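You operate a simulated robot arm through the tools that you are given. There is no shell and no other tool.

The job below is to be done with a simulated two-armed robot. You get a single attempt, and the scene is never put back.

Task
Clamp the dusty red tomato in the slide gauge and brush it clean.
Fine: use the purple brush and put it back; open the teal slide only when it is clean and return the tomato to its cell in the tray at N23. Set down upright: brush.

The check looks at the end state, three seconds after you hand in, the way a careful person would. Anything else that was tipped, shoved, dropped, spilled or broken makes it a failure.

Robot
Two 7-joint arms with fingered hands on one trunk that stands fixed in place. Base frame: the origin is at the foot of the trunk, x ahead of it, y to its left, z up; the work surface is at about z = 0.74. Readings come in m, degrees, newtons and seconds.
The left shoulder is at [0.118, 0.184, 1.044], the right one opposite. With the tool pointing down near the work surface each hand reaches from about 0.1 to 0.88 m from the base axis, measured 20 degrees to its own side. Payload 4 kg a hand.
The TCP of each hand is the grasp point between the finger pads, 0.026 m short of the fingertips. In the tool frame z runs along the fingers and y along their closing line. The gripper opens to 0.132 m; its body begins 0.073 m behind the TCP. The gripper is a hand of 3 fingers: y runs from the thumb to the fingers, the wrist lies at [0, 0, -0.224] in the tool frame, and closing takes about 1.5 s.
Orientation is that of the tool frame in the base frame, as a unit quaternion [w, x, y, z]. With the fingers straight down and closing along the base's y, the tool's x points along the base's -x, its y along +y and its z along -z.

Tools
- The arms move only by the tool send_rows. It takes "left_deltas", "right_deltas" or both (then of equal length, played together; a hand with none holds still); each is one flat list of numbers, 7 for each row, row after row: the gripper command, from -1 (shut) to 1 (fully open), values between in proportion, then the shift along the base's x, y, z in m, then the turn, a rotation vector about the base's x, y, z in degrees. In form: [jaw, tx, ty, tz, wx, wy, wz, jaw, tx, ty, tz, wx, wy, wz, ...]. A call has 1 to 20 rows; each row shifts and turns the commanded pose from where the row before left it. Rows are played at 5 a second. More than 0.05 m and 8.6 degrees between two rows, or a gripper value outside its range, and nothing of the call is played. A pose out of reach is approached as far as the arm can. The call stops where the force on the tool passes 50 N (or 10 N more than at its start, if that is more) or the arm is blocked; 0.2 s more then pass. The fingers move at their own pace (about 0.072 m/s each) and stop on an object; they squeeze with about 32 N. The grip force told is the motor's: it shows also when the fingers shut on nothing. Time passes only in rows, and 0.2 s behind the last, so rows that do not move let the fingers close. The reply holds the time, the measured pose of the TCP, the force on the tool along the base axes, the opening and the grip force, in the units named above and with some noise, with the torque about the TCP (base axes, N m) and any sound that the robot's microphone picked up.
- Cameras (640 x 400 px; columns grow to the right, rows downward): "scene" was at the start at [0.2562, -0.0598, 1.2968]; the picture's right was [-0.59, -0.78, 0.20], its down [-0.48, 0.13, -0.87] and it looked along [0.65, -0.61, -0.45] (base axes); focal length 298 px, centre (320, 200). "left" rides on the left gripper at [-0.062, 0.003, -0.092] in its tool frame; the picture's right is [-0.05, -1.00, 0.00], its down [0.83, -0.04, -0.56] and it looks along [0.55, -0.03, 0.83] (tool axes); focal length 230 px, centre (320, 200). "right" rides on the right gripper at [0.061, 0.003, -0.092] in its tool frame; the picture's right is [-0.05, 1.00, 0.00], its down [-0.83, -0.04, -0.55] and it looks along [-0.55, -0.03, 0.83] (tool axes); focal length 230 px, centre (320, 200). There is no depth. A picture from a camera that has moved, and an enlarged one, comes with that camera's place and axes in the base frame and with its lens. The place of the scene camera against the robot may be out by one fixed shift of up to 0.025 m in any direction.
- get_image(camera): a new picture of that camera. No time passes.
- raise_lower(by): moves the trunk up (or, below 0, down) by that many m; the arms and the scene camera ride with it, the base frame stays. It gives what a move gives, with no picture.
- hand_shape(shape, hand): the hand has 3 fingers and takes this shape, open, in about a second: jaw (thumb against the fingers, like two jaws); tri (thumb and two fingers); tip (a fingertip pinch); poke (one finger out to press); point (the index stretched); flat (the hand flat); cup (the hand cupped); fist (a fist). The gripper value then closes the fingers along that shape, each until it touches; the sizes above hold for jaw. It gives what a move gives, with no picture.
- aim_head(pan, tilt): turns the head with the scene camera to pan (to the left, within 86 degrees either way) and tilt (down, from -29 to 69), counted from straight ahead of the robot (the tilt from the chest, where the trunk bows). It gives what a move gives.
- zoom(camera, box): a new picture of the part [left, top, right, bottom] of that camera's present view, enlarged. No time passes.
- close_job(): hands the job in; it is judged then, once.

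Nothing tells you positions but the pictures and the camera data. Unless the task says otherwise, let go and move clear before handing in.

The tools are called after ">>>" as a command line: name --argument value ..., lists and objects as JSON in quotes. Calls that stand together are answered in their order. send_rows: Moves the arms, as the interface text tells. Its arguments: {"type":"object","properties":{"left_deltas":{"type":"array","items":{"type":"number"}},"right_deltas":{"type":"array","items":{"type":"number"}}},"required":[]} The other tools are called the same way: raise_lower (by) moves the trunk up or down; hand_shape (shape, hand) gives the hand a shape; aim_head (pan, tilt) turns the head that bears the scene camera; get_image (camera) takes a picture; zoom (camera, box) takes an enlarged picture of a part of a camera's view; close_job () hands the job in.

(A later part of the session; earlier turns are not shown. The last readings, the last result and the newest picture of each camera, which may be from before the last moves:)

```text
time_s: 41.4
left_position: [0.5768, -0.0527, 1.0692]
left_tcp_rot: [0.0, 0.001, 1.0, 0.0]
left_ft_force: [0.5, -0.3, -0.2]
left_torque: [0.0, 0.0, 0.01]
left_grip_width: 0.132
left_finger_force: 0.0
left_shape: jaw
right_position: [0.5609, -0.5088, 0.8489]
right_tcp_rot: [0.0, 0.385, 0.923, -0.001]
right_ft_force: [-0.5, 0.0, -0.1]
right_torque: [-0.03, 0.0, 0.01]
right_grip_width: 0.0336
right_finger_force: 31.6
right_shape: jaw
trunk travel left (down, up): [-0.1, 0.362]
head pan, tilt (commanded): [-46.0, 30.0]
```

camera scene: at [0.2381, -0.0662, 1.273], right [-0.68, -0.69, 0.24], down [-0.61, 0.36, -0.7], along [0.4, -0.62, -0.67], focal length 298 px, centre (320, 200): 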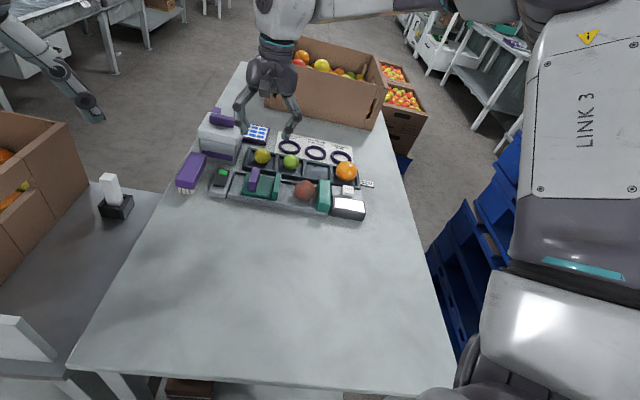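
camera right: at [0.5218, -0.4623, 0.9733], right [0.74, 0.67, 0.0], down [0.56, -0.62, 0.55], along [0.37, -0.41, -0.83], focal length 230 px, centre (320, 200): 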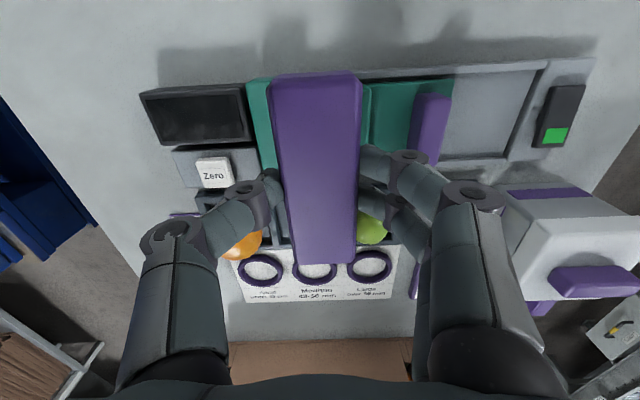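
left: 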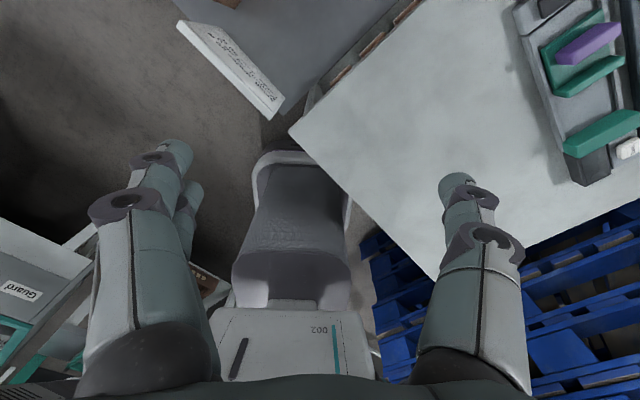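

>>> send_rows --right_deltas '[-0.7, 0, 0, -0.002, 0, 0, 0, -0.7, 0, 0, 0, 0, 0, 0]'

>>> zoom --camera "scene" --box '[270, 150, 350, 210]'

```text
time_s: 42.0
left_position: [0.5758, -0.0513, 1.0699]
left_tcp_rot: [0.001, 0.0, 1.0, 0.0]
left_ft_force: [0.9, 0.6, 0.3]
left_torque: [-0.02, 0.01, 0.01]
left_grip_width: 0.132
left_finger_force: 0.0
left_shape: jaw
right_position: [0.5603, -0.5091, 0.8468]
right_tcp_rot: [0.0, 0.384, 0.923, 0.0]
right_ft_force: [-1.5, 0.1, 1.7]
right_torque: [0.01, 0.02, -0.01]
right_grip_width: 0.0334
right_finger_force: 32.3
right_shape: jaw
trunk travel left (down, up): [-0.1, 0.362]
head pan, tilt (commanded): [-46.0, 30.0]
```

```text
6.67 times, centred on (310, 180) of scene
camera zoom: at [0.2375, -0.0663, 1.2732], right [-0.68, -0.69, 0.23], down [-0.61, 0.36, -0.71], along [0.41, -0.62, -0.67], focal length 1985 px, centre (387, 333)
```

zoom: 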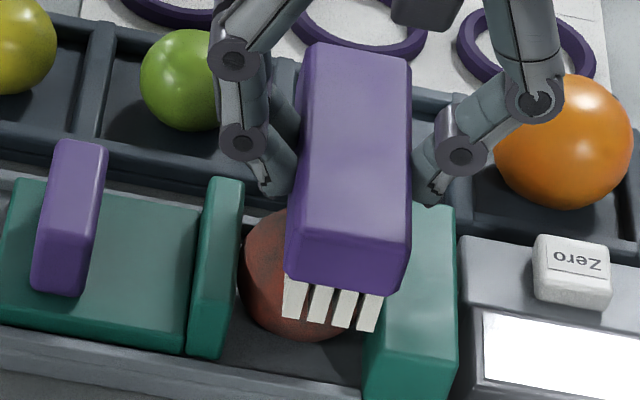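

There's light contact, about 2–3 N. I'll make short strokes along the slide axis and see whether the dust comes off.

>>> send_rows --right_deltas '[-0.7, 0.007, 0.007, 0, 0, 0, 0, -0.7, -0.007, -0.007, 0, 0, 0, 0, -0.7, -0.007, -0.007, 0, 0, 0, 0, -0.7, 0.007, 0.007, 0, 0, 0, 0, -0.7, 0.007, 0.007, 0, 0, 0, 0, -0.7, -0.007, -0.007, 0, 0, 0, 0, -0.7, -0.007, -0.007, 0, 0, 0, 0, -0.7, 0.007, 0.007, 0, 0, 0, 0]'

>>> zoom --camera "scene" --box '[270, 150, 350, 210]'

```text
time_s: 43.8
left_position: [0.5767, -0.0512, 1.0705]
left_tcp_rot: [0.0, 0.001, 1.0, 0.0]
left_ft_force: [-0.4, 0.5, -0.3]
left_torque: [-0.01, 0.0, 0.01]
left_grip_width: 0.1319
left_finger_force: 0.0
left_shape: jaw
right_position: [0.5602, -0.5087, 0.8466]
right_tcp_rot: [0.0, 0.385, 0.923, -0.001]
right_ft_force: [-1.8, -1.4, 5.1]
right_torque: [-0.07, 0.09, 0.03]
right_grip_width: 0.0337
right_finger_force: 31.4
right_shape: jaw
trunk travel left (down, up): [-0.1, 0.362]
head pan, tilt (commanded): [-46.0, 30.0]
```

```text
6.67 times, centred on (310, 180) of scene
camera zoom: at [0.2373, -0.0658, 1.2732], right [-0.68, -0.69, 0.23], down [-0.61, 0.36, -0.71], along [0.41, -0.62, -0.67], focal length 1985 px, centre (387, 333)
```

zoom: 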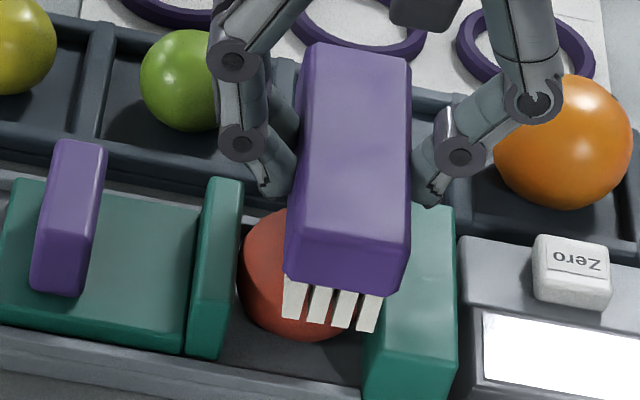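

The tomato is already turning a cleaner red. I'll do more strokes in both directions.

>>> send_rows --right_deltas '[-0.7, 0.007, 0.007, 0, 0, 0, 0, -0.7, -0.007, -0.007, 0, 0, 0, 0, -0.7, -0.007, -0.007, 0, 0, 0, 0, -0.7, 0.007, 0.007, 0, 0, 0, 0, -0.7, 0.006, -0.006, 0, 0, 0, 0, -0.7, -0.006, 0.006, 0, 0, 0, 0, -0.7, -0.006, 0.006, 0, 0, 0, 0, -0.7, 0.006, -0.006, 0, 0, 0, 0, -0.7, 0.006, -0.006, 0, 0, 0, 0, -0.7, -0.006, 0.006, 0, 0, 0, 0, -0.7, -0.006, 0.006, 0, 0, 0, 0, -0.7, 0.006, -0.006, 0, 0, 0, 0, -0.7, 0.007, 0.007, 0, 0, 0, 0, -0.7, -0.007, -0.007, 0, 0, 0, 0, -0.7, -0.007, -0.007, 0, 0, 0, 0, -0.7, 0.007, 0.007, 0, 0, 0, 0]'

>>> zoom --camera "scene" --box '[270, 150, 350, 210]'

```text
time_s: 47.2
left_position: [0.5778, -0.0506, 1.0706]
left_tcp_rot: [-0.001, 0.0, 1.0, 0.0]
left_ft_force: [1.9, -0.4, -0.1]
left_torque: [-0.03, -0.01, 0.0]
left_grip_width: 0.132
left_finger_force: 0.0
left_shape: jaw
right_position: [0.5623, -0.5088, 0.8462]
right_tcp_rot: [0.0, 0.385, 0.923, -0.001]
right_ft_force: [-0.7, -0.5, 2.6]
right_torque: [-0.01, 0.05, 0.04]
right_grip_width: 0.0338
right_finger_force: 32.6
right_shape: jaw
trunk travel left (down, up): [-0.1, 0.362]
head pan, tilt (commanded): [-46.0, 30.0]
```

```text
6.67 times, centred on (310, 180) of scene
camera zoom: at [0.2382, -0.0659, 1.273], right [-0.68, -0.69, 0.24], down [-0.61, 0.36, -0.7], along [0.4, -0.62, -0.67], focal length 1985 px, centre (387, 333)
```

zoom: 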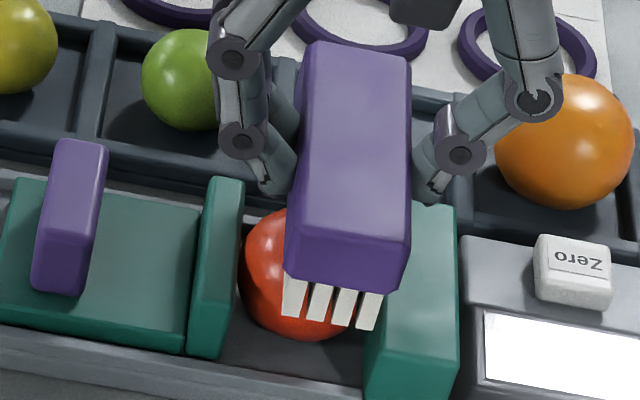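

The tomato now looks bright, shiny red. A few finishing strokes, then I'll lift the brush to inspect.

>>> send_rows --right_deltas '[-0.7, 0.007, 0.007, 0, 0, 0, 0, -0.7, -0.007, -0.007, 0, 0, 0, 0, -0.7, -0.007, -0.007, 0, 0, 0, 0, -0.7, 0.007, 0.007, 0, 0, 0, 0, -0.7, 0.006, -0.006, 0, 0, 0, 0, -0.7, -0.006, 0.006, 0, 0, 0, 0, -0.7, -0.006, 0.006, 0, 0, 0, 0, -0.7, 0.006, -0.006, 0, 0, 0, 0, -0.7, 0, 0, 0.015, 0, 0, 0, -0.7, 0, 0, 0.02, 0, 0, 0, -0.7, 0.028, 0.028, 0, 0, 0, 0, -0.7, 0.028, 0.028, 0, 0, 0, 0, -0.7, 0, 0, 0, 0, 0, 0]'

>>> zoom --camera "scene" --box '[270, 150, 350, 210]'

>>> get_image --camera "right"

```text
time_s: 50.0
left_position: [0.5771, -0.0508, 1.0714]
left_tcp_rot: [0.001, -0.001, 1.0, 0.0]
left_ft_force: [-0.3, 0.2, 0.2]
left_torque: [-0.02, -0.03, 0.0]
left_grip_width: 0.1319
left_finger_force: 0.1
left_shape: jaw
right_position: [0.6166, -0.4544, 0.8832]
right_tcp_rot: [0.001, 0.384, 0.923, 0.0]
right_ft_force: [0.2, -0.4, -0.5]
right_torque: [0.0, 0.0, 0.02]
right_grip_width: 0.0338
right_finger_force: 32.4
right_shape: jaw
trunk travel left (down, up): [-0.1, 0.362]
head pan, tilt (commanded): [-46.0, 30.0]
```

```text
6.67 times, centred on (310, 180) of scene
camera zoom: at [0.2371, -0.0666, 1.2733], right [-0.68, -0.69, 0.23], down [-0.61, 0.36, -0.71], along [0.41, -0.62, -0.67], focal length 1985 px, centre (387, 333)
```

zoom: 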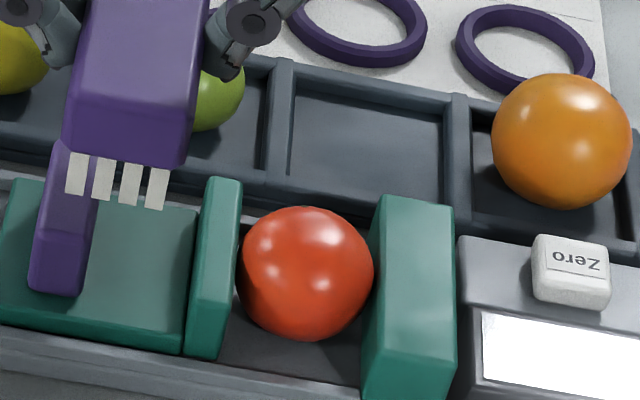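

```text
taken
camera right: at [0.5747, -0.4085, 0.976], right [0.75, 0.67, 0.0], down [0.55, -0.62, 0.55], along [0.37, -0.41, -0.83], focal length 230 px, centre (320, 200)
```

right: 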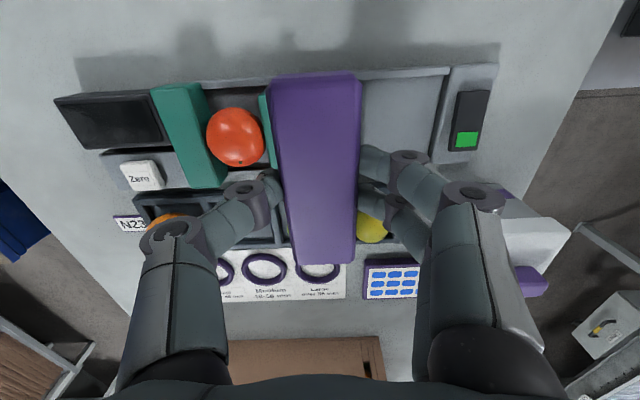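

The tomato is fully clean and still clamped. I'll carry the brush back to exactly above its home spot.

>>> send_rows --right_deltas '[-0.7, 0.0283, 0.0283, 0, 0, 0, 0, -0.7, 0.0283, 0.0283, 0, 0, 0, 0, -0.7, 0.0283, 0.0283, 0, 0, 0, 0, -0.7, 0.0283, 0.0283, 0, 0, 0, 0, -0.7, 0.0283, 0.0283, 0, 0, 0, 0, -0.7, 0, 0, -0.03, 0, 0, 0, -0.7, 0, 0, -0.03, 0, 0, 0, -0.7, 0, 0, -0.015, 0, 0, 0, -0.7, 0, 0, -0.008, 0, 0, 0, -0.7, 0, 0, 0, 0, 0, 0]'

>>> zoom --camera "scene" --box '[150, 100, 270, 210]'

>>> get_image --camera "right"

```text
time_s: 52.2
left_position: [0.5769, -0.0507, 1.0706]
left_tcp_rot: [0.0, -0.001, 1.0, 0.0]
left_ft_force: [0.3, -0.7, -0.1]
left_torque: [0.0, -0.01, 0.02]
left_grip_width: 0.132
left_finger_force: 0.0
left_shape: jaw
right_position: [0.7581, -0.313, 0.7993]
right_tcp_rot: [0.0, 0.384, 0.923, 0.0]
right_ft_force: [0.5, -0.6, -1.3]
right_torque: [0.04, 0.03, 0.0]
right_grip_width: 0.0334
right_finger_force: 32.0
right_shape: jaw
trunk travel left (down, up): [-0.1, 0.362]
head pan, tilt (commanded): [-46.0, 30.0]
```

```text
3.64 times, centred on (210, 155) of scene
camera zoom: at [0.2379, -0.0663, 1.273], right [-0.68, -0.69, 0.23], down [-0.61, 0.36, -0.7], along [0.41, -0.62, -0.67], focal length 1083 px, centre (720, 364)
```

zoom: 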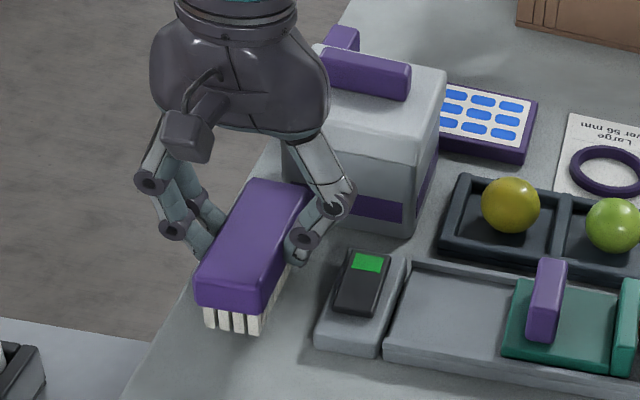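

```text
taken
camera right: at [0.7164, -0.2676, 0.8922], right [0.74, 0.67, 0.0], down [0.56, -0.62, 0.55], along [0.37, -0.41, -0.83], focal length 230 px, centre (320, 200)
```

right: 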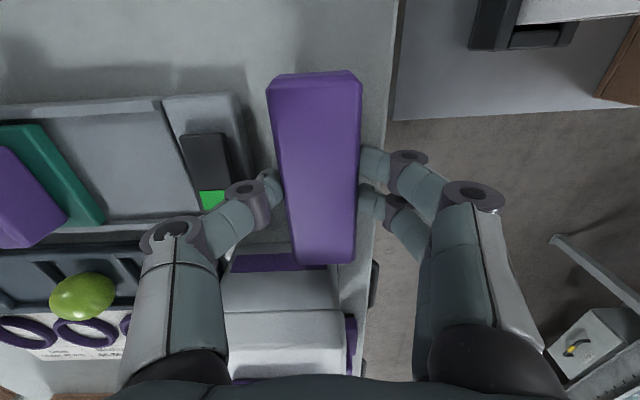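

The brush is about 8 mm above its home spot. I'll lower it in small steps until it touches.

>>> send_rows --right_deltas '[-0.7, 0, 0, -0.004, 0, 0, 0, -0.7, 0, 0, -0.002, 0, 0, 0, -0.7, 0, 0, 0, 0, 0, 0]'

>>> send_rows --right_deltas '[-0.7, 0, 0, -0.0015, 0, 0, 0, -0.7, 0, 0, 0, 0, 0, 0]'

```text
time_s: 53.0
left_position: [0.5772, -0.0518, 1.0698]
left_tcp_rot: [0.001, 0.0, 1.0, 0.0]
left_ft_force: [0.0, -0.5, 0.1]
left_torque: [-0.04, 0.01, 0.02]
left_grip_width: 0.132
left_finger_force: 0.0
left_shape: jaw
right_position: [0.7583, -0.3118, 0.7919]
right_tcp_rot: [-0.002, 0.385, 0.923, 0.001]
right_ft_force: [-0.1, 0.3, -0.7]
right_torque: [-0.03, 0.01, 0.02]
right_grip_width: 0.0334
right_finger_force: 32.3
right_shape: jaw
trunk travel left (down, up): [-0.1, 0.362]
head pan, tilt (commanded): [-46.0, 30.0]
```

```text
time_s: 53.6
left_position: [0.5775, -0.0509, 1.0705]
left_tcp_rot: [-0.001, 0.001, 1.0, 0.0]
left_ft_force: [0.7, -0.9, 0.3]
left_torque: [0.02, -0.03, -0.02]
left_grip_width: 0.1317
left_finger_force: 0.0
left_shape: jaw
right_position: [0.7583, -0.3128, 0.7918]
right_tcp_rot: [0.0, 0.384, 0.924, 0.001]
right_ft_force: [0.1, 0.4, -1.1]
right_torque: [0.0, -0.02, 0.01]
right_grip_width: 0.0335
right_finger_force: 31.6
right_shape: jaw
trunk travel left (down, up): [-0.1, 0.362]
head pan, tilt (commanded): [-46.0, 30.0]
```

>>> send_rows --right_deltas '[-0.7, 0, 0, -0.001, 0, 0, 0, -0.7, 0, 0, 0, 0, 0, 0]'

>>> send_rows --right_deltas '[-0.7, 0, 0, -0.001, 0, 0, 0, -0.7, 0, 0, 0, 0, 0, 0]'

```text
time_s: 54.2
left_position: [0.5778, -0.0505, 1.0702]
left_tcp_rot: [-0.001, 0.0, 1.0, 0.0]
left_ft_force: [-0.6, -0.8, 0.8]
left_torque: [-0.04, 0.01, 0.0]
left_grip_width: 0.1314
left_finger_force: 0.0
left_shape: jaw
right_position: [0.758, -0.3128, 0.7906]
right_tcp_rot: [0.0, 0.384, 0.923, -0.001]
right_ft_force: [-1.3, 0.1, -0.5]
right_torque: [0.0, 0.02, 0.05]
right_grip_width: 0.0337
right_finger_force: 32.0
right_shape: jaw
trunk travel left (down, up): [-0.1, 0.362]
head pan, tilt (commanded): [-46.0, 30.0]
```

```text
time_s: 54.8
left_position: [0.5775, -0.0515, 1.0711]
left_tcp_rot: [0.0, 0.0, 1.0, 0.0]
left_ft_force: [-0.9, 0.3, -0.9]
left_torque: [0.01, 0.03, 0.01]
left_grip_width: 0.132
left_finger_force: 0.1
left_shape: jaw
right_position: [0.7582, -0.3118, 0.7915]
right_tcp_rot: [0.001, 0.384, 0.923, 0.0]
right_ft_force: [0.9, -1.5, 3.4]
right_torque: [0.01, -0.05, -0.03]
right_grip_width: 0.0338
right_finger_force: 31.8
right_shape: jaw
trunk travel left (down, up): [-0.1, 0.362]
head pan, tilt (commanded): [-46.0, 30.0]
```

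It's on the bench with about 4 N of contact. I'll open gently and rise clear.

>>> send_rows --right_deltas '[-0.45, 0, 0, 0, 0, 0, 0, -0.4, 0, 0, 0, 0, 0, 0, -0.3, 0, 0, 0, 0, 0, 0, -0.2, 0, 0, 0, 0, 0, 0, -0.2, 0, 0, 0, 0, 0, 0, -0.2, 0, 0, 0.02, 0, 0, 0, -0.2, 0, 0, 0.04, 0, 0, 0, -0.2, 0, 0, 0.045, 0, 0, 0]'

>>> get_image --camera "right"

>>> zoom --camera "scene" --box '[150, 100, 270, 210]'

```text
time_s: 56.6
left_position: [0.5765, -0.0501, 1.0708]
left_tcp_rot: [0.001, 0.0, 1.0, 0.0]
left_ft_force: [-0.5, 0.5, 0.6]
left_torque: [-0.01, 0.01, 0.0]
left_grip_width: 0.1321
left_finger_force: 0.0
left_shape: jaw
right_position: [0.7577, -0.3104, 0.8957]
right_tcp_rot: [0.0, 0.384, 0.923, 0.0]
right_ft_force: [-0.4, -0.4, 0.6]
right_torque: [-0.01, -0.02, 0.0]
right_grip_width: 0.0523
right_finger_force: 0.0
right_shape: jaw
trunk travel left (down, up): [-0.1, 0.362]
head pan, tilt (commanded): [-46.0, 30.0]
```

```text
taken
camera right: at [0.7149, -0.2647, 0.9887], right [0.74, 0.67, 0.0], down [0.56, -0.62, 0.55], along [0.37, -0.41, -0.83], focal length 230 px, centre (320, 200)
```

right: 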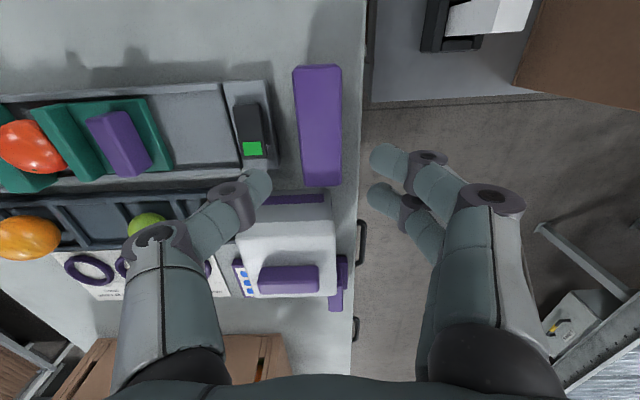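

```text
3.64 times, centred on (210, 155) of scene
camera zoom: at [0.2369, -0.066, 1.2734], right [-0.68, -0.69, 0.23], down [-0.61, 0.36, -0.71], along [0.41, -0.62, -0.67], focal length 1083 px, centre (720, 364)
```

zoom: 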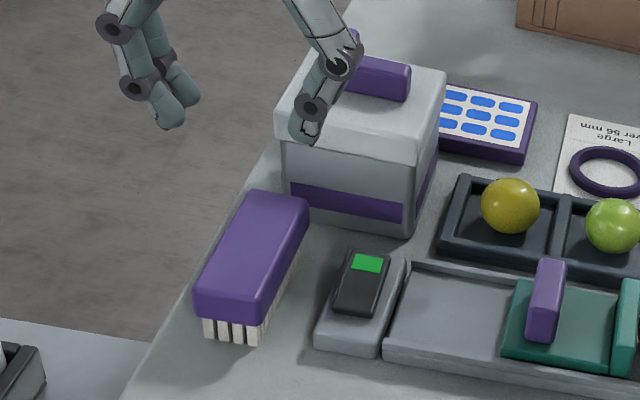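

The brush is back on its spot, upright. Next I'll go back over the slide grip to open the clamp.

>>> send_rows --right_deltas '[-0.2, -0.0267, -0.0267, 0, 0, 0, 0, -0.2, -0.0267, -0.0267, 0, 0, 0, 0, -0.2, -0.0267, -0.0267, 0, 0, 0, 0, -0.2, -0.0267, -0.0267, 0, 0, 0, 0, -0.3, -0.0267, -0.0267, 0, 0, 0, 0, -0.35, 0, 0, -0.03, 0, 0, 0, -0.35, 0, 0, -0.015, 0, 0, 0, -0.35, 0, 0, 0, 0, 0, 0]'

>>> get_image --camera "right"

>>> zoom --camera "scene" --box '[230, 110, 370, 220]'

```text
time_s: 58.4
left_position: [0.5771, -0.0504, 1.0702]
left_tcp_rot: [0.001, 0.0, 1.0, -0.001]
left_ft_force: [0.0, -0.4, -0.8]
left_torque: [0.03, -0.01, 0.01]
left_grip_width: 0.1321
left_finger_force: 0.1
left_shape: jaw
right_position: [0.6264, -0.4458, 0.8501]
right_tcp_rot: [0.0, 0.384, 0.923, 0.0]
right_ft_force: [0.5, -0.4, 0.2]
right_torque: [-0.01, 0.0, 0.0]
right_grip_width: 0.0433
right_finger_force: 0.0
right_shape: jaw
trunk travel left (down, up): [-0.1, 0.362]
head pan, tilt (commanded): [-46.0, 30.0]
```

```text
taken
camera right: at [0.5842, -0.4004, 0.9431], right [0.75, 0.67, 0.0], down [0.55, -0.62, 0.55], along [0.37, -0.41, -0.83], focal length 230 px, centre (320, 200)
```

right: 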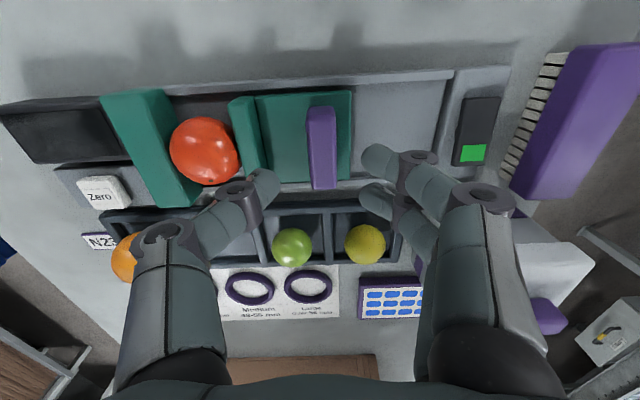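

```text
3.64 times, centred on (300, 165) of scene
camera zoom: at [0.2376, -0.0663, 1.2732], right [-0.68, -0.69, 0.23], down [-0.61, 0.36, -0.71], along [0.41, -0.62, -0.67], focal length 1083 px, centre (393, 327)
```

zoom: 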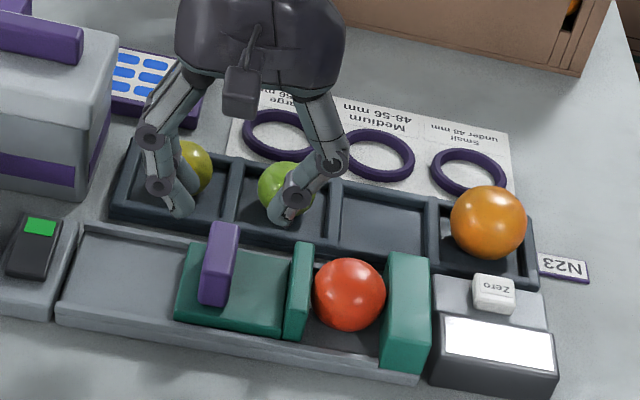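

The grip lines up exactly as it did the first time. I'll lower around it with the same small correction and close.

>>> send_rows --right_deltas '[-0.4, -0.0021, 0.0035, -0.015, 0, 0, 0, -0.4, 0, 0, -0.015, 0, 0, 0, -0.4, 0, 0, -0.015, 0, 0, 0, -0.4, 0, 0, -0.008, 0, 0, 0, -0.4, 0, 0, 0, 0, 0, 0, -0.55, 0, 0, 0, 0, 0, 0, -0.7, 0, 0, 0, 0, 0, 0, -0.85, 0, 0, 0, 0, 0, 0, -0.85, 0, 0, 0, 0, 0, 0, -0.85, 0, 0, 0, 0, 0, 0]'

>>> zoom --camera "scene" --box '[230, 130, 350, 220]'

```text
time_s: 60.6
left_position: [0.577, -0.0506, 1.0695]
left_tcp_rot: [0.0, 0.0, 1.0, -0.001]
left_ft_force: [0.6, -0.2, -0.4]
left_torque: [-0.05, 0.03, 0.02]
left_grip_width: 0.132
left_finger_force: 0.0
left_shape: jaw
right_position: [0.624, -0.4433, 0.7967]
right_tcp_rot: [0.0, 0.384, 0.923, 0.0]
right_ft_force: [1.5, 1.1, -2.0]
right_torque: [0.04, -0.06, 0.01]
right_grip_width: 0.014
right_finger_force: 32.2
right_shape: jaw
trunk travel left (down, up): [-0.1, 0.362]
head pan, tilt (commanded): [-46.0, 30.0]
```

```text
4.44 times, centred on (290, 175) of scene
camera zoom: at [0.2381, -0.0663, 1.273], right [-0.68, -0.69, 0.24], down [-0.61, 0.36, -0.7], along [0.41, -0.62, -0.67], focal length 1323 px, centre (453, 311)
```

zoom: 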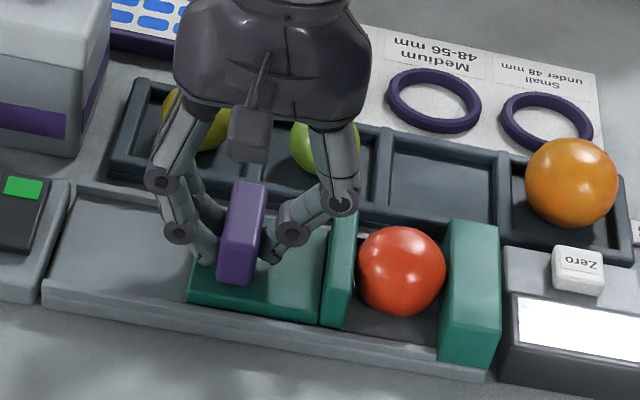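

Grip held. I'll pull the slide back to its original open position, gently.

>>> send_rows --right_deltas '[-0.85, 0.002, 0.002, 0, 0, 0, 0, -0.85, 0.0035, 0.0035, 0, 0, 0, 0, -0.85, 0.0035, 0.0035, 0, 0, 0, 0, -0.85, 0.0035, 0.0035, 0, 0, 0, 0, -0.85, 0, 0, 0, 0, 0, 0]'

>>> zoom --camera "scene" --box '[230, 130, 350, 220]'

```text
time_s: 61.8
left_position: [0.5769, -0.0513, 1.0713]
left_tcp_rot: [0.0, 0.0, 1.0, 0.0]
left_ft_force: [0.8, -0.3, 0.5]
left_torque: [-0.01, 0.01, -0.02]
left_grip_width: 0.132
left_finger_force: 0.1
left_shape: jaw
right_position: [0.6353, -0.4291, 0.7956]
right_tcp_rot: [-0.001, 0.384, 0.923, 0.0]
right_ft_force: [2.9, -4.5, 0.9]
right_torque: [-0.05, -0.05, 0.02]
right_grip_width: 0.0139
right_finger_force: 31.6
right_shape: jaw
trunk travel left (down, up): [-0.1, 0.362]
head pan, tilt (commanded): [-46.0, 30.0]
```

```text
4.44 times, centred on (290, 175) of scene
camera zoom: at [0.238, -0.067, 1.273], right [-0.68, -0.69, 0.23], down [-0.61, 0.36, -0.7], along [0.41, -0.62, -0.67], focal length 1323 px, centre (453, 311)
```

zoom: 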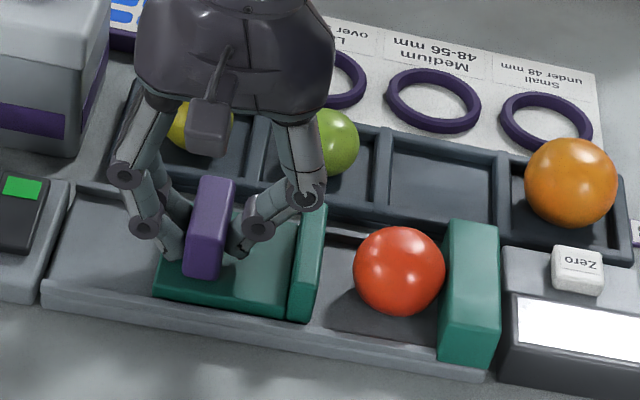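

The slide is opening and the tomato stays by the fixed jaw. I'll trim the sideways load and finish opening.

>>> send_rows --right_deltas '[-0.85, 0.0043, 0.0027, 0, 0, 0, 0, -0.85, 0.0035, 0.0035, 0, 0, 0, 0, -0.85, 0.0035, 0.0035, 0, 0, 0, 0, -0.85, 0.0035, 0.0035, 0, 0, 0, 0, -0.85, 0.0035, 0.0035, 0, 0, 0, 0, -0.85, 0.0015, 0.0015, 0, 0, 0, 0, -0.85, 0, 0, 0, 0, 0, 0]'

>>> zoom --camera "scene" --box '[220, 130, 350, 220]'

```text
time_s: 63.4
left_position: [0.5771, -0.051, 1.0708]
left_tcp_rot: [-0.001, 0.0, 1.0, 0.0]
left_ft_force: [0.9, 0.4, -0.3]
left_torque: [-0.02, 0.0, -0.01]
left_grip_width: 0.1318
left_finger_force: 0.2
left_shape: jaw
right_position: [0.6541, -0.4116, 0.7969]
right_tcp_rot: [-0.001, 0.384, 0.924, -0.001]
right_ft_force: [-5.2, 0.4, -0.3]
right_torque: [0.06, 0.06, 0.02]
right_grip_width: 0.0139
right_finger_force: 31.7
right_shape: jaw
trunk travel left (down, up): [-0.1, 0.362]
head pan, tilt (commanded): [-46.0, 30.0]
```

```text
4.44 times, centred on (285, 175) of scene
camera zoom: at [0.2374, -0.0663, 1.2731], right [-0.68, -0.69, 0.23], down [-0.61, 0.36, -0.71], along [0.41, -0.62, -0.67], focal length 1323 px, centre (476, 311)
```

zoom: 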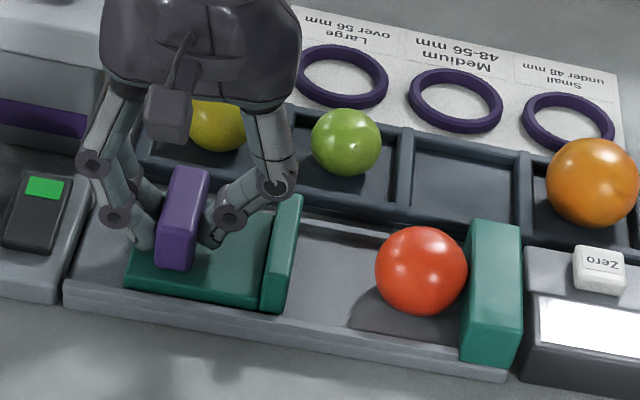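

The slide is back near its original position with the tomato free. I'll release the grip and rise clear.

>>> send_rows --right_deltas '[-0.6, 0, 0, 0, 0, 0, 0, -0.45, 0, 0, 0, 0, 0, 0, -0.42, 0, 0, 0, 0, 0, 0, -0.42, 0, 0, 0.015, 0, 0, 0, -0.42, 0, 0, 0.04, 0, 0, 0, -0.3, 0, 0, 0.045, 0, 0, 0, 0, 0, 0, 0.03, 0, 0, 0]'

>>> get_image --camera "right"

>>> zoom --camera "scene" --box '[210, 130, 370, 220]'

```text
time_s: 65.0
left_position: [0.5763, -0.0517, 1.0714]
left_tcp_rot: [0.0, 0.0, 1.0, -0.001]
left_ft_force: [0.8, 0.3, -0.2]
left_torque: [0.01, 0.03, -0.01]
left_grip_width: 0.1317
left_finger_force: 0.1
left_shape: jaw
right_position: [0.6549, -0.4114, 0.9275]
right_tcp_rot: [0.0, 0.384, 0.923, 0.0]
right_ft_force: [-0.6, 0.1, 0.9]
right_torque: [0.02, 0.01, 0.02]
right_grip_width: 0.0654
right_finger_force: 0.0
right_shape: jaw
trunk travel left (down, up): [-0.1, 0.362]
head pan, tilt (commanded): [-46.0, 30.0]
```

```text
taken
camera right: at [0.6124, -0.3653, 1.02], right [0.74, 0.67, 0.0], down [0.56, -0.62, 0.56], along [0.37, -0.41, -0.83], focal length 230 px, centre (320, 200)
```

right: 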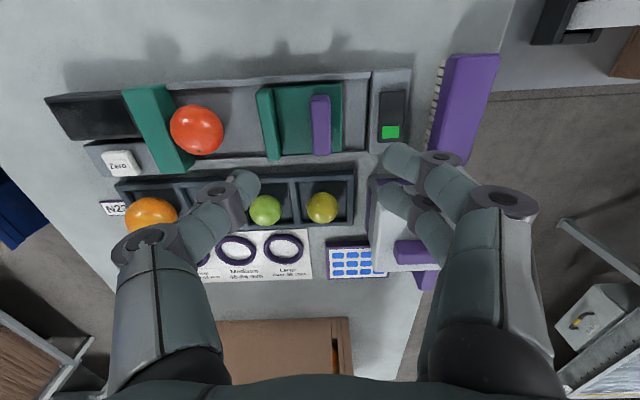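

```text
4.00 times, centred on (290, 175) of scene
camera zoom: at [0.2374, -0.0661, 1.2732], right [-0.68, -0.69, 0.23], down [-0.61, 0.36, -0.71], along [0.41, -0.62, -0.67], focal length 1191 px, centre (440, 300)
```

zoom: 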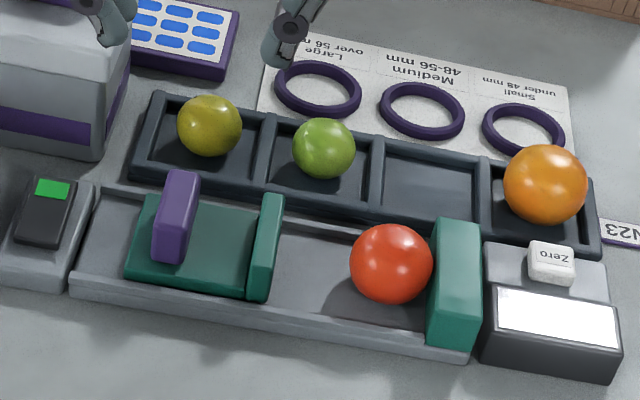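

The slide is open and the tomato rests against the fixed jaw at about (0.563, -0.508). I'll turn the hand back to close across the gauge, offset a little so the fingers clear the fixed jaw.

>>> send_rows --right_deltas '[0.1, -0.009, -0.0095, 0, 0, 0, 8.2, 0.2, -0.009, -0.0095, 0, 0, 0, 8.2, 0.2, -0.009, -0.0095, 0, 0, 0, 8.2, 0.2, -0.009, -0.0095, 0, 0, 0, 8.2, 0.2, -0.009, -0.0095, 0, 0, 0, 8.2, 0.2, -0.009, -0.0095, 0, 0, 0, 8.2, 0.2, -0.009, -0.0095, 0, 0, 0, 8.2, 0.2, -0.009, -0.0095, 0, 0, 0, 8.2, 0.2, -0.009, -0.0095, 0, 0, 0, 8.2, 0.2, -0.009, -0.0095, 0, 0, 0, 8.2, 0.2, 0, 0, 0, 0, 0, 0]'

>>> get_image --camera "right"

>>> zoom --camera "right" --box '[220, 30, 420, 155]'

```text
time_s: 67.4
left_position: [0.5775, -0.05, 1.0701]
left_tcp_rot: [0.0, 0.0, 1.0, 0.0]
left_ft_force: [-0.4, -0.1, 0.3]
left_torque: [0.01, 0.02, -0.03]
left_grip_width: 0.1319
left_finger_force: 0.0
left_shape: jaw
right_position: [0.5635, -0.506, 0.9277]
right_tcp_rot: [0.0, -0.317, 0.949, -0.001]
right_ft_force: [-0.4, 1.2, -0.4]
right_torque: [0.01, 0.01, -0.02]
right_grip_width: 0.0787
right_finger_force: 0.0
right_shape: jaw
trunk travel left (down, up): [-0.1, 0.362]
head pan, tilt (commanded): [-46.0, 30.0]
```

```text
taken
camera right: at [0.5127, -0.5405, 1.0204], right [-0.56, 0.83, 0.0], down [0.69, 0.46, 0.55], along [0.46, 0.31, -0.83], focal length 230 px, centre (320, 200)
```

right: 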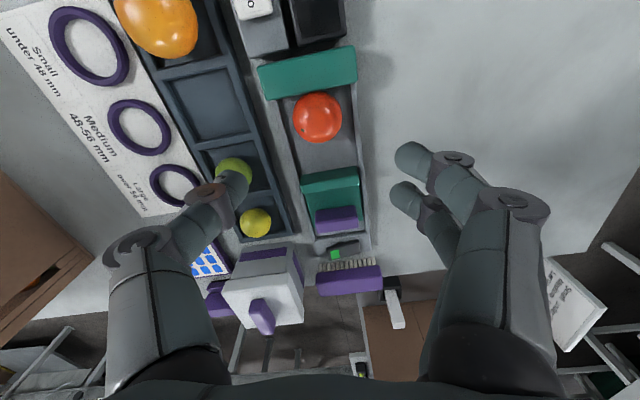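

```text
3.20 times, centred on (320, 92) of right
camera zoom: at [0.5127, -0.5405, 1.0204], right [-0.56, 0.83, 0.0], down [0.69, 0.46, 0.55], along [0.46, 0.31, -0.83], focal length 736 px, centre (320, 544)
```

zoom: 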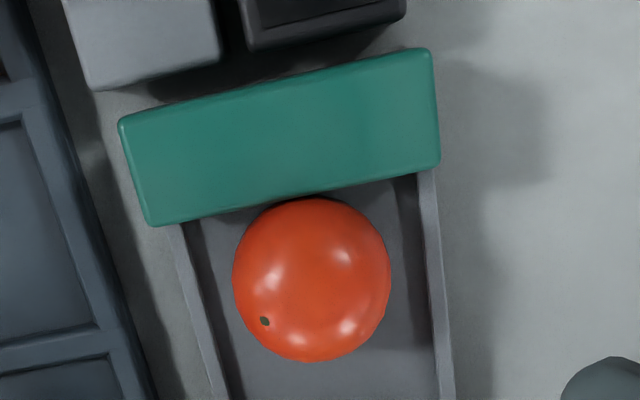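

The tomato is centred to within 3 mm. I'll correct that, descend, and check clearance to the fixed jaw before the last part.

>>> send_rows --right_deltas '[0.2, 0.0016, -0.0024, -0.035, 0, 0, 0, 0.2, 0, 0, -0.035, 0, 0, 0, 0.2, 0, 0, -0.03, 0, 0, 0, 0.2, 0, 0, -0.01, 0, 0, 0, 0.2, 0, 0, 0, 0, 0, 0]'

>>> get_image --camera "right"

>>> zoom --camera "scene" --box '[260, 130, 360, 210]'

```text
time_s: 68.6
left_position: [0.578, -0.0511, 1.0703]
left_tcp_rot: [0.0, 0.0, 1.0, 0.0]
left_ft_force: [-0.3, 0.4, 0.0]
left_torque: [-0.01, 0.01, 0.01]
left_grip_width: 0.1318
left_finger_force: 0.0
left_shape: jaw
right_position: [0.5663, -0.5074, 0.8154]
right_tcp_rot: [0.0, -0.317, 0.949, 0.0]
right_ft_force: [0.4, 1.0, -0.4]
right_torque: [0.01, 0.0, -0.02]
right_grip_width: 0.0787
right_finger_force: 0.0
right_shape: jaw
trunk travel left (down, up): [-0.1, 0.362]
head pan, tilt (commanded): [-46.0, 30.0]
```

```text
taken
camera right: at [0.5141, -0.5422, 0.909], right [-0.56, 0.83, 0.0], down [0.69, 0.46, 0.56], along [0.46, 0.31, -0.83], focal length 230 px, centre (320, 200)
```

right: 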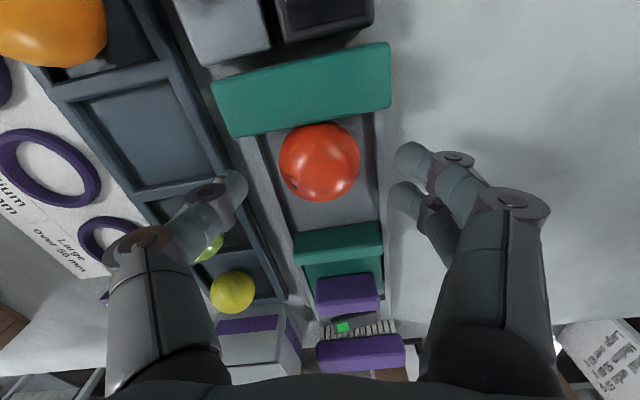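

```text
5.00 times, centred on (310, 170) of scene
camera zoom: at [0.2376, -0.0664, 1.2732], right [-0.68, -0.69, 0.23], down [-0.61, 0.36, -0.71], along [0.41, -0.62, -0.67], focal length 1489 px, centre (370, 350)
```

zoom: 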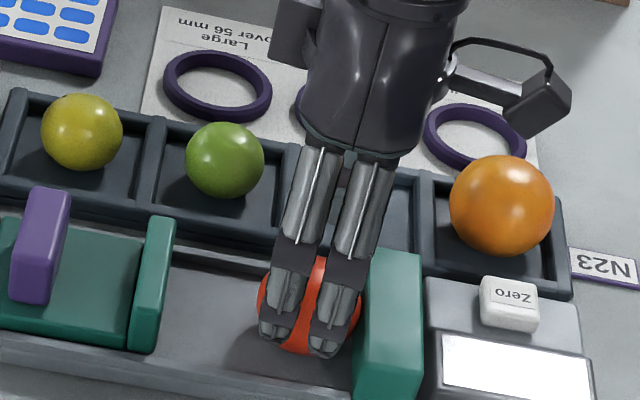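

Well centred, with clear gaps to both jaws. I'll go down the last 20 mm and close on the tomato.

>>> send_rows --right_deltas '[0.2, 0, 0, -0.012, 0, 0, 0, 0.2, 0, 0, -0.008, 0, 0, 0, 0.2, 0, 0, 0, 0, 0, 0, 0, 0, 0, 0, 0, 0, 0, -0.2, 0, 0, 0, 0, 0, 0, -0.35, 0, 0, 0, 0, 0, 0, -0.5, 0, 0, 0, 0, 0, 0, -0.5, 0, 0, 0, 0, 0, 0, -0.5, 0, 0, 0, 0, 0, 0]'

>>> get_image --camera "right"

>>> zoom --camera "scene" --box '[260, 130, 360, 210]'

```text
time_s: 70.6
left_position: [0.577, -0.0506, 1.0701]
left_tcp_rot: [-0.001, 0.0, 1.0, 0.0]
left_ft_force: [0.6, -0.5, -0.2]
left_torque: [0.0, -0.02, -0.01]
left_grip_width: 0.1321
left_finger_force: 0.1
left_shape: jaw
right_position: [0.5668, -0.5083, 0.7955]
right_tcp_rot: [0.0, -0.316, 0.949, 0.001]
right_ft_force: [0.5, 0.3, 1.0]
right_torque: [-0.02, -0.04, 0.0]
right_grip_width: 0.0427
right_finger_force: 16.1
right_shape: jaw
trunk travel left (down, up): [-0.1, 0.362]
head pan, tilt (commanded): [-46.0, 30.0]
```

```text
taken
camera right: at [0.5148, -0.5423, 0.889], right [-0.56, 0.83, 0.0], down [0.69, 0.46, 0.55], along [0.46, 0.31, -0.83], focal length 230 px, centre (320, 200)
```

right: 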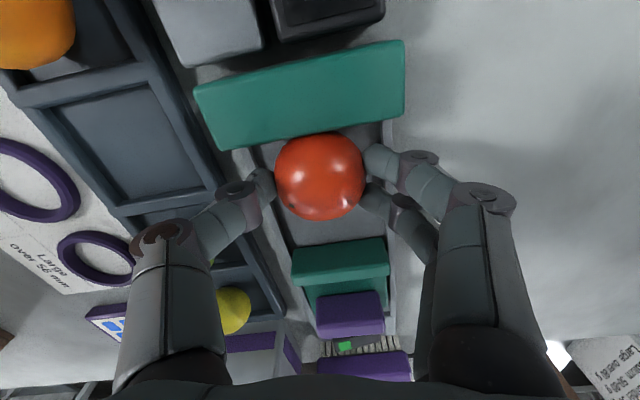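

```text
5.00 times, centred on (310, 170) of scene
camera zoom: at [0.2377, -0.0663, 1.2731], right [-0.68, -0.69, 0.23], down [-0.61, 0.36, -0.71], along [0.41, -0.62, -0.67], focal length 1489 px, centre (370, 350)
```

zoom: 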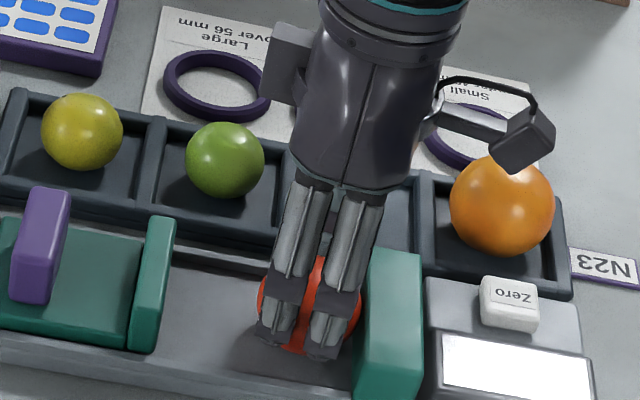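

Same secure grip as before. I'll lift, easing away from the fixed jaw.

>>> send_rows --right_deltas '[-0.5, 0.0015, 0.0015, 0.005, 0, 0, 0, -0.5, 0.0015, 0.0015, 0.015, 0, 0, 0, -0.5, 0, 0, 0.02, 0, 0, 0, -0.5, 0, 0, 0.02, 0, 0, 0, -0.5, 0, 0, 0, 0, 0, 0]'

>>> get_image --camera "right"

>>> zoom --camera "scene" --box '[250, 110, 370, 210]'

```text
time_s: 71.8
left_position: [0.5775, -0.0514, 1.0701]
left_tcp_rot: [-0.001, -0.001, 1.0, -0.001]
left_ft_force: [-0.1, 0.3, 0.7]
left_torque: [0.03, -0.01, 0.02]
left_grip_width: 0.1319
left_finger_force: 0.0
left_shape: jaw
right_position: [0.5695, -0.505, 0.8553]
right_tcp_rot: [-0.001, -0.317, 0.949, 0.0]
right_ft_force: [0.0, 0.4, 0.1]
right_torque: [0.02, 0.02, 0.01]
right_grip_width: 0.0428
right_finger_force: 15.8
right_shape: jaw
trunk travel left (down, up): [-0.1, 0.362]
head pan, tilt (commanded): [-46.0, 30.0]
```

```text
taken
camera right: at [0.517, -0.5397, 0.9487], right [-0.56, 0.83, 0.0], down [0.69, 0.46, 0.55], along [0.46, 0.31, -0.83], focal length 230 px, centre (320, 200)
```

right: 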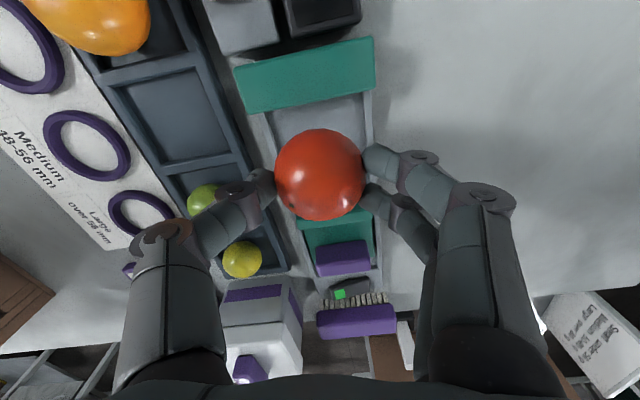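

```text
4.00 times, centred on (310, 160) of scene
camera zoom: at [0.2382, -0.0666, 1.2729], right [-0.68, -0.69, 0.23], down [-0.61, 0.36, -0.7], along [0.4, -0.62, -0.67], focal length 1191 px, centre (360, 360)
```

zoom: 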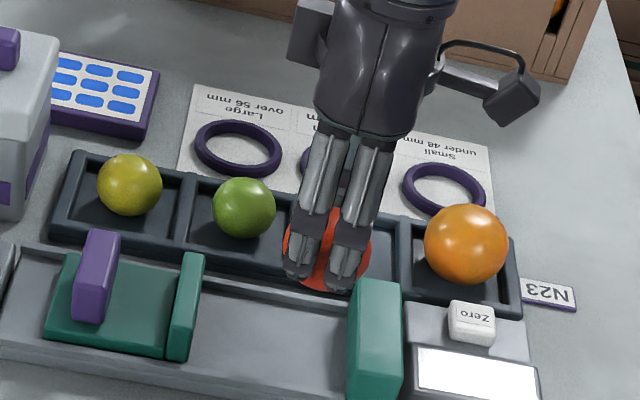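

The tomato is in hand. I'll carry it over its empty tray cell, turning back to line up with the tray.

>>> send_rows --right_deltas '[-0.5, 0.0144, -0.02625, 0, 0, 0, 2, -0.5, 0.0144, -0.02625, 0, 0, 0, 2, -0.5, 0.0144, -0.02625, 0, 0, 0, 2, -0.5, 0.0144, -0.02625, 0, 0, 0, 2, -0.5, 0, 0, 0, 0, 0, 0]'

>>> get_image --camera "right"

>>> zoom --camera "scene" --box '[250, 100, 370, 200]'

```text
time_s: 73.0
left_position: [0.577, -0.0515, 1.0711]
left_tcp_rot: [0.0, 0.0, 1.0, 0.0]
left_ft_force: [0.7, -0.2, -0.2]
left_torque: [-0.04, -0.01, 0.0]
left_grip_width: 0.1317
left_finger_force: 0.1
left_shape: jaw
right_position: [0.6278, -0.6097, 0.8563]
right_tcp_rot: [0.0, -0.382, 0.924, 0.0]
right_ft_force: [-1.5, -0.6, -0.5]
right_torque: [-0.01, 0.01, 0.0]
right_grip_width: 0.043
right_finger_force: 16.3
right_shape: jaw
trunk travel left (down, up): [-0.1, 0.362]
head pan, tilt (commanded): [-46.0, 30.0]
```

```text
taken
camera right: at [0.581, -0.6516, 0.9497], right [-0.67, 0.74, 0.0], down [0.62, 0.56, 0.56], along [0.41, 0.37, -0.83], focal length 230 px, centre (320, 200)
```

right: 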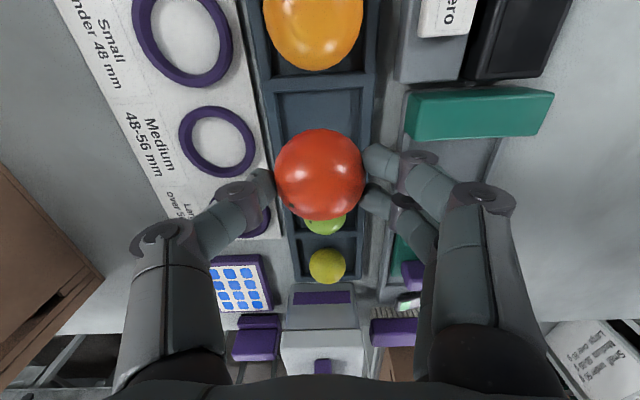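

```text
4.00 times, centred on (310, 150) of scene
camera zoom: at [0.2372, -0.0661, 1.2733], right [-0.68, -0.69, 0.23], down [-0.61, 0.36, -0.71], along [0.41, -0.62, -0.67], focal length 1191 px, centre (360, 400)
```

zoom: 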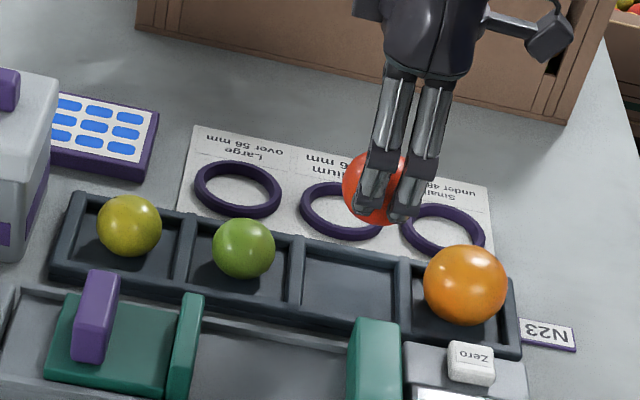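

The hand is exactly over the empty cell. I'll lower the tomato and finish in small steps.

>>> send_rows --right_deltas '[-0.5, -0.0005, -0.0005, -0.02, 0, 0, 0, -0.5, 0, 0, -0.02, 0, 0, 0, -0.5, 0, 0, -0.015, 0, 0, 0, -0.5, 0, 0, -0.005, 0, 0, 0, -0.5, 0, 0, 0, 0, 0, 0]'

>>> get_image --camera "right"

>>> zoom --camera "scene" --box '[270, 110, 370, 190]'

```text
time_s: 74.2
left_position: [0.5778, -0.0508, 1.0706]
left_tcp_rot: [0.0, 0.0, 1.0, 0.0]
left_ft_force: [0.6, -0.3, 0.1]
left_torque: [0.03, -0.02, -0.01]
left_grip_width: 0.1321
left_finger_force: 0.0
left_shape: jaw
right_position: [0.6268, -0.6126, 0.7961]
right_tcp_rot: [0.001, -0.38, 0.925, 0.0]
right_ft_force: [-0.3, -0.2, -0.4]
right_torque: [0.02, -0.02, -0.02]
right_grip_width: 0.0426
right_finger_force: 16.0
right_shape: jaw
trunk travel left (down, up): [-0.1, 0.362]
head pan, tilt (commanded): [-46.0, 30.0]
```

```text
taken
camera right: at [0.5802, -0.6533, 0.8894], right [-0.67, 0.74, 0.0], down [0.62, 0.55, 0.55], along [0.41, 0.37, -0.83], focal length 230 px, centre (320, 200)
```

right: 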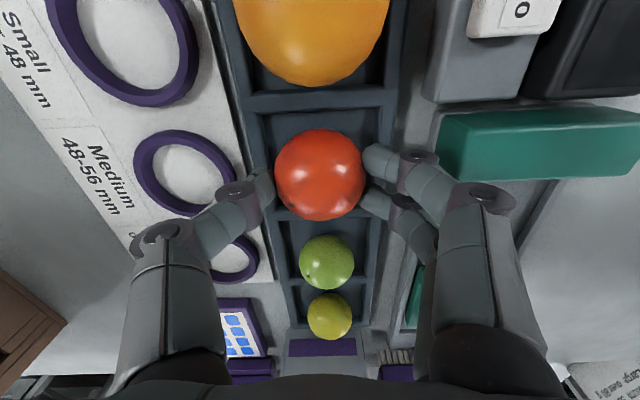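

```text
5.00 times, centred on (320, 150) of scene
camera zoom: at [0.2378, -0.0665, 1.2731], right [-0.68, -0.69, 0.23], down [-0.61, 0.36, -0.7], along [0.41, -0.62, -0.67], focal length 1489 px, centre (320, 450)
```

zoom: 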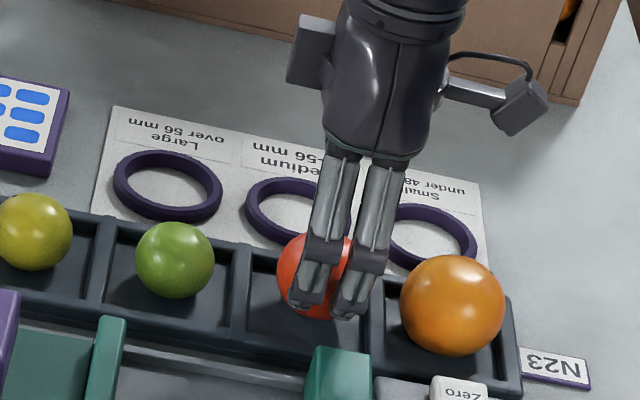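

>>> send_rows --right_deltas '[-0.5, 0, 0, -0.004, 0, 0, 0, -0.5, 0, 0, 0, 0, 0, 0]'

>>> send_rows --right_deltas '[-0.5, 0, 0, -0.0015, 0, 0, 0, -0.5, 0, 0, 0, 0, 0, 0]'

```text
time_s: 74.8
left_position: [0.5769, -0.0505, 1.0702]
left_tcp_rot: [0.0, 0.0, 1.0, 0.0]
left_ft_force: [-0.6, -0.3, -0.3]
left_torque: [0.01, 0.0, 0.02]
left_grip_width: 0.1319
left_finger_force: 0.1
left_shape: jaw
right_position: [0.6271, -0.6127, 0.7934]
right_tcp_rot: [0.0, -0.381, 0.925, 0.001]
right_ft_force: [0.7, -0.3, -0.3]
right_torque: [0.0, -0.06, 0.01]
right_grip_width: 0.0429
right_finger_force: 15.7
right_shape: jaw
trunk travel left (down, up): [-0.1, 0.362]
head pan, tilt (commanded): [-46.0, 30.0]
```

```text
time_s: 75.4
left_position: [0.5772, -0.051, 1.0702]
left_tcp_rot: [0.001, 0.001, 1.0, 0.0]
left_ft_force: [-0.6, -0.3, 0.7]
left_torque: [0.0, -0.03, -0.02]
left_grip_width: 0.1318
left_finger_force: 0.1
left_shape: jaw
right_position: [0.6269, -0.6112, 0.7908]
right_tcp_rot: [0.0, -0.381, 0.925, 0.0]
right_ft_force: [0.0, -0.3, -1.9]
right_torque: [0.02, -0.01, 0.04]
right_grip_width: 0.0426
right_finger_force: 15.6
right_shape: jaw
trunk travel left (down, up): [-0.1, 0.362]
head pan, tilt (commanded): [-46.0, 30.0]
```

>>> send_rows --right_deltas '[-0.5, 0, 0, -0.001, 0, 0, 0, -0.5, 0, 0, 0, 0, 0, 0]'

>>> send_rows --right_deltas '[-0.5, 0, 0, -0.001, 0, 0, 0, -0.5, 0, 0, 0, 0, 0, 0]'

```text
time_s: 76.0
left_position: [0.5769, -0.0512, 1.0706]
left_tcp_rot: [0.0, 0.0, 1.0, 0.0]
left_ft_force: [0.6, 0.8, 0.0]
left_torque: [0.03, 0.03, -0.02]
left_grip_width: 0.132
left_finger_force: 0.0
left_shape: jaw
right_position: [0.6268, -0.6111, 0.7907]
right_tcp_rot: [0.0, -0.381, 0.924, 0.0]
right_ft_force: [0.2, 0.3, 1.6]
right_torque: [-0.04, -0.02, -0.04]
right_grip_width: 0.0428
right_finger_force: 15.9
right_shape: jaw
trunk travel left (down, up): [-0.1, 0.362]
head pan, tilt (commanded): [-46.0, 30.0]
```

```text
time_s: 76.6
left_position: [0.5765, -0.0507, 1.0703]
left_tcp_rot: [0.0, 0.0, 1.0, 0.0]
left_ft_force: [0.8, -0.4, 0.0]
left_torque: [-0.01, -0.02, 0.01]
left_grip_width: 0.132
left_finger_force: 0.1
left_shape: jaw
right_position: [0.6273, -0.6108, 0.7893]
right_tcp_rot: [0.001, -0.381, 0.925, -0.001]
right_ft_force: [-0.3, -0.7, 7.2]
right_torque: [-0.1, -0.06, 0.0]
right_grip_width: 0.0429
right_finger_force: 15.9
right_shape: jaw
trunk travel left (down, up): [-0.1, 0.362]
head pan, tilt (commanded): [-46.0, 30.0]
```

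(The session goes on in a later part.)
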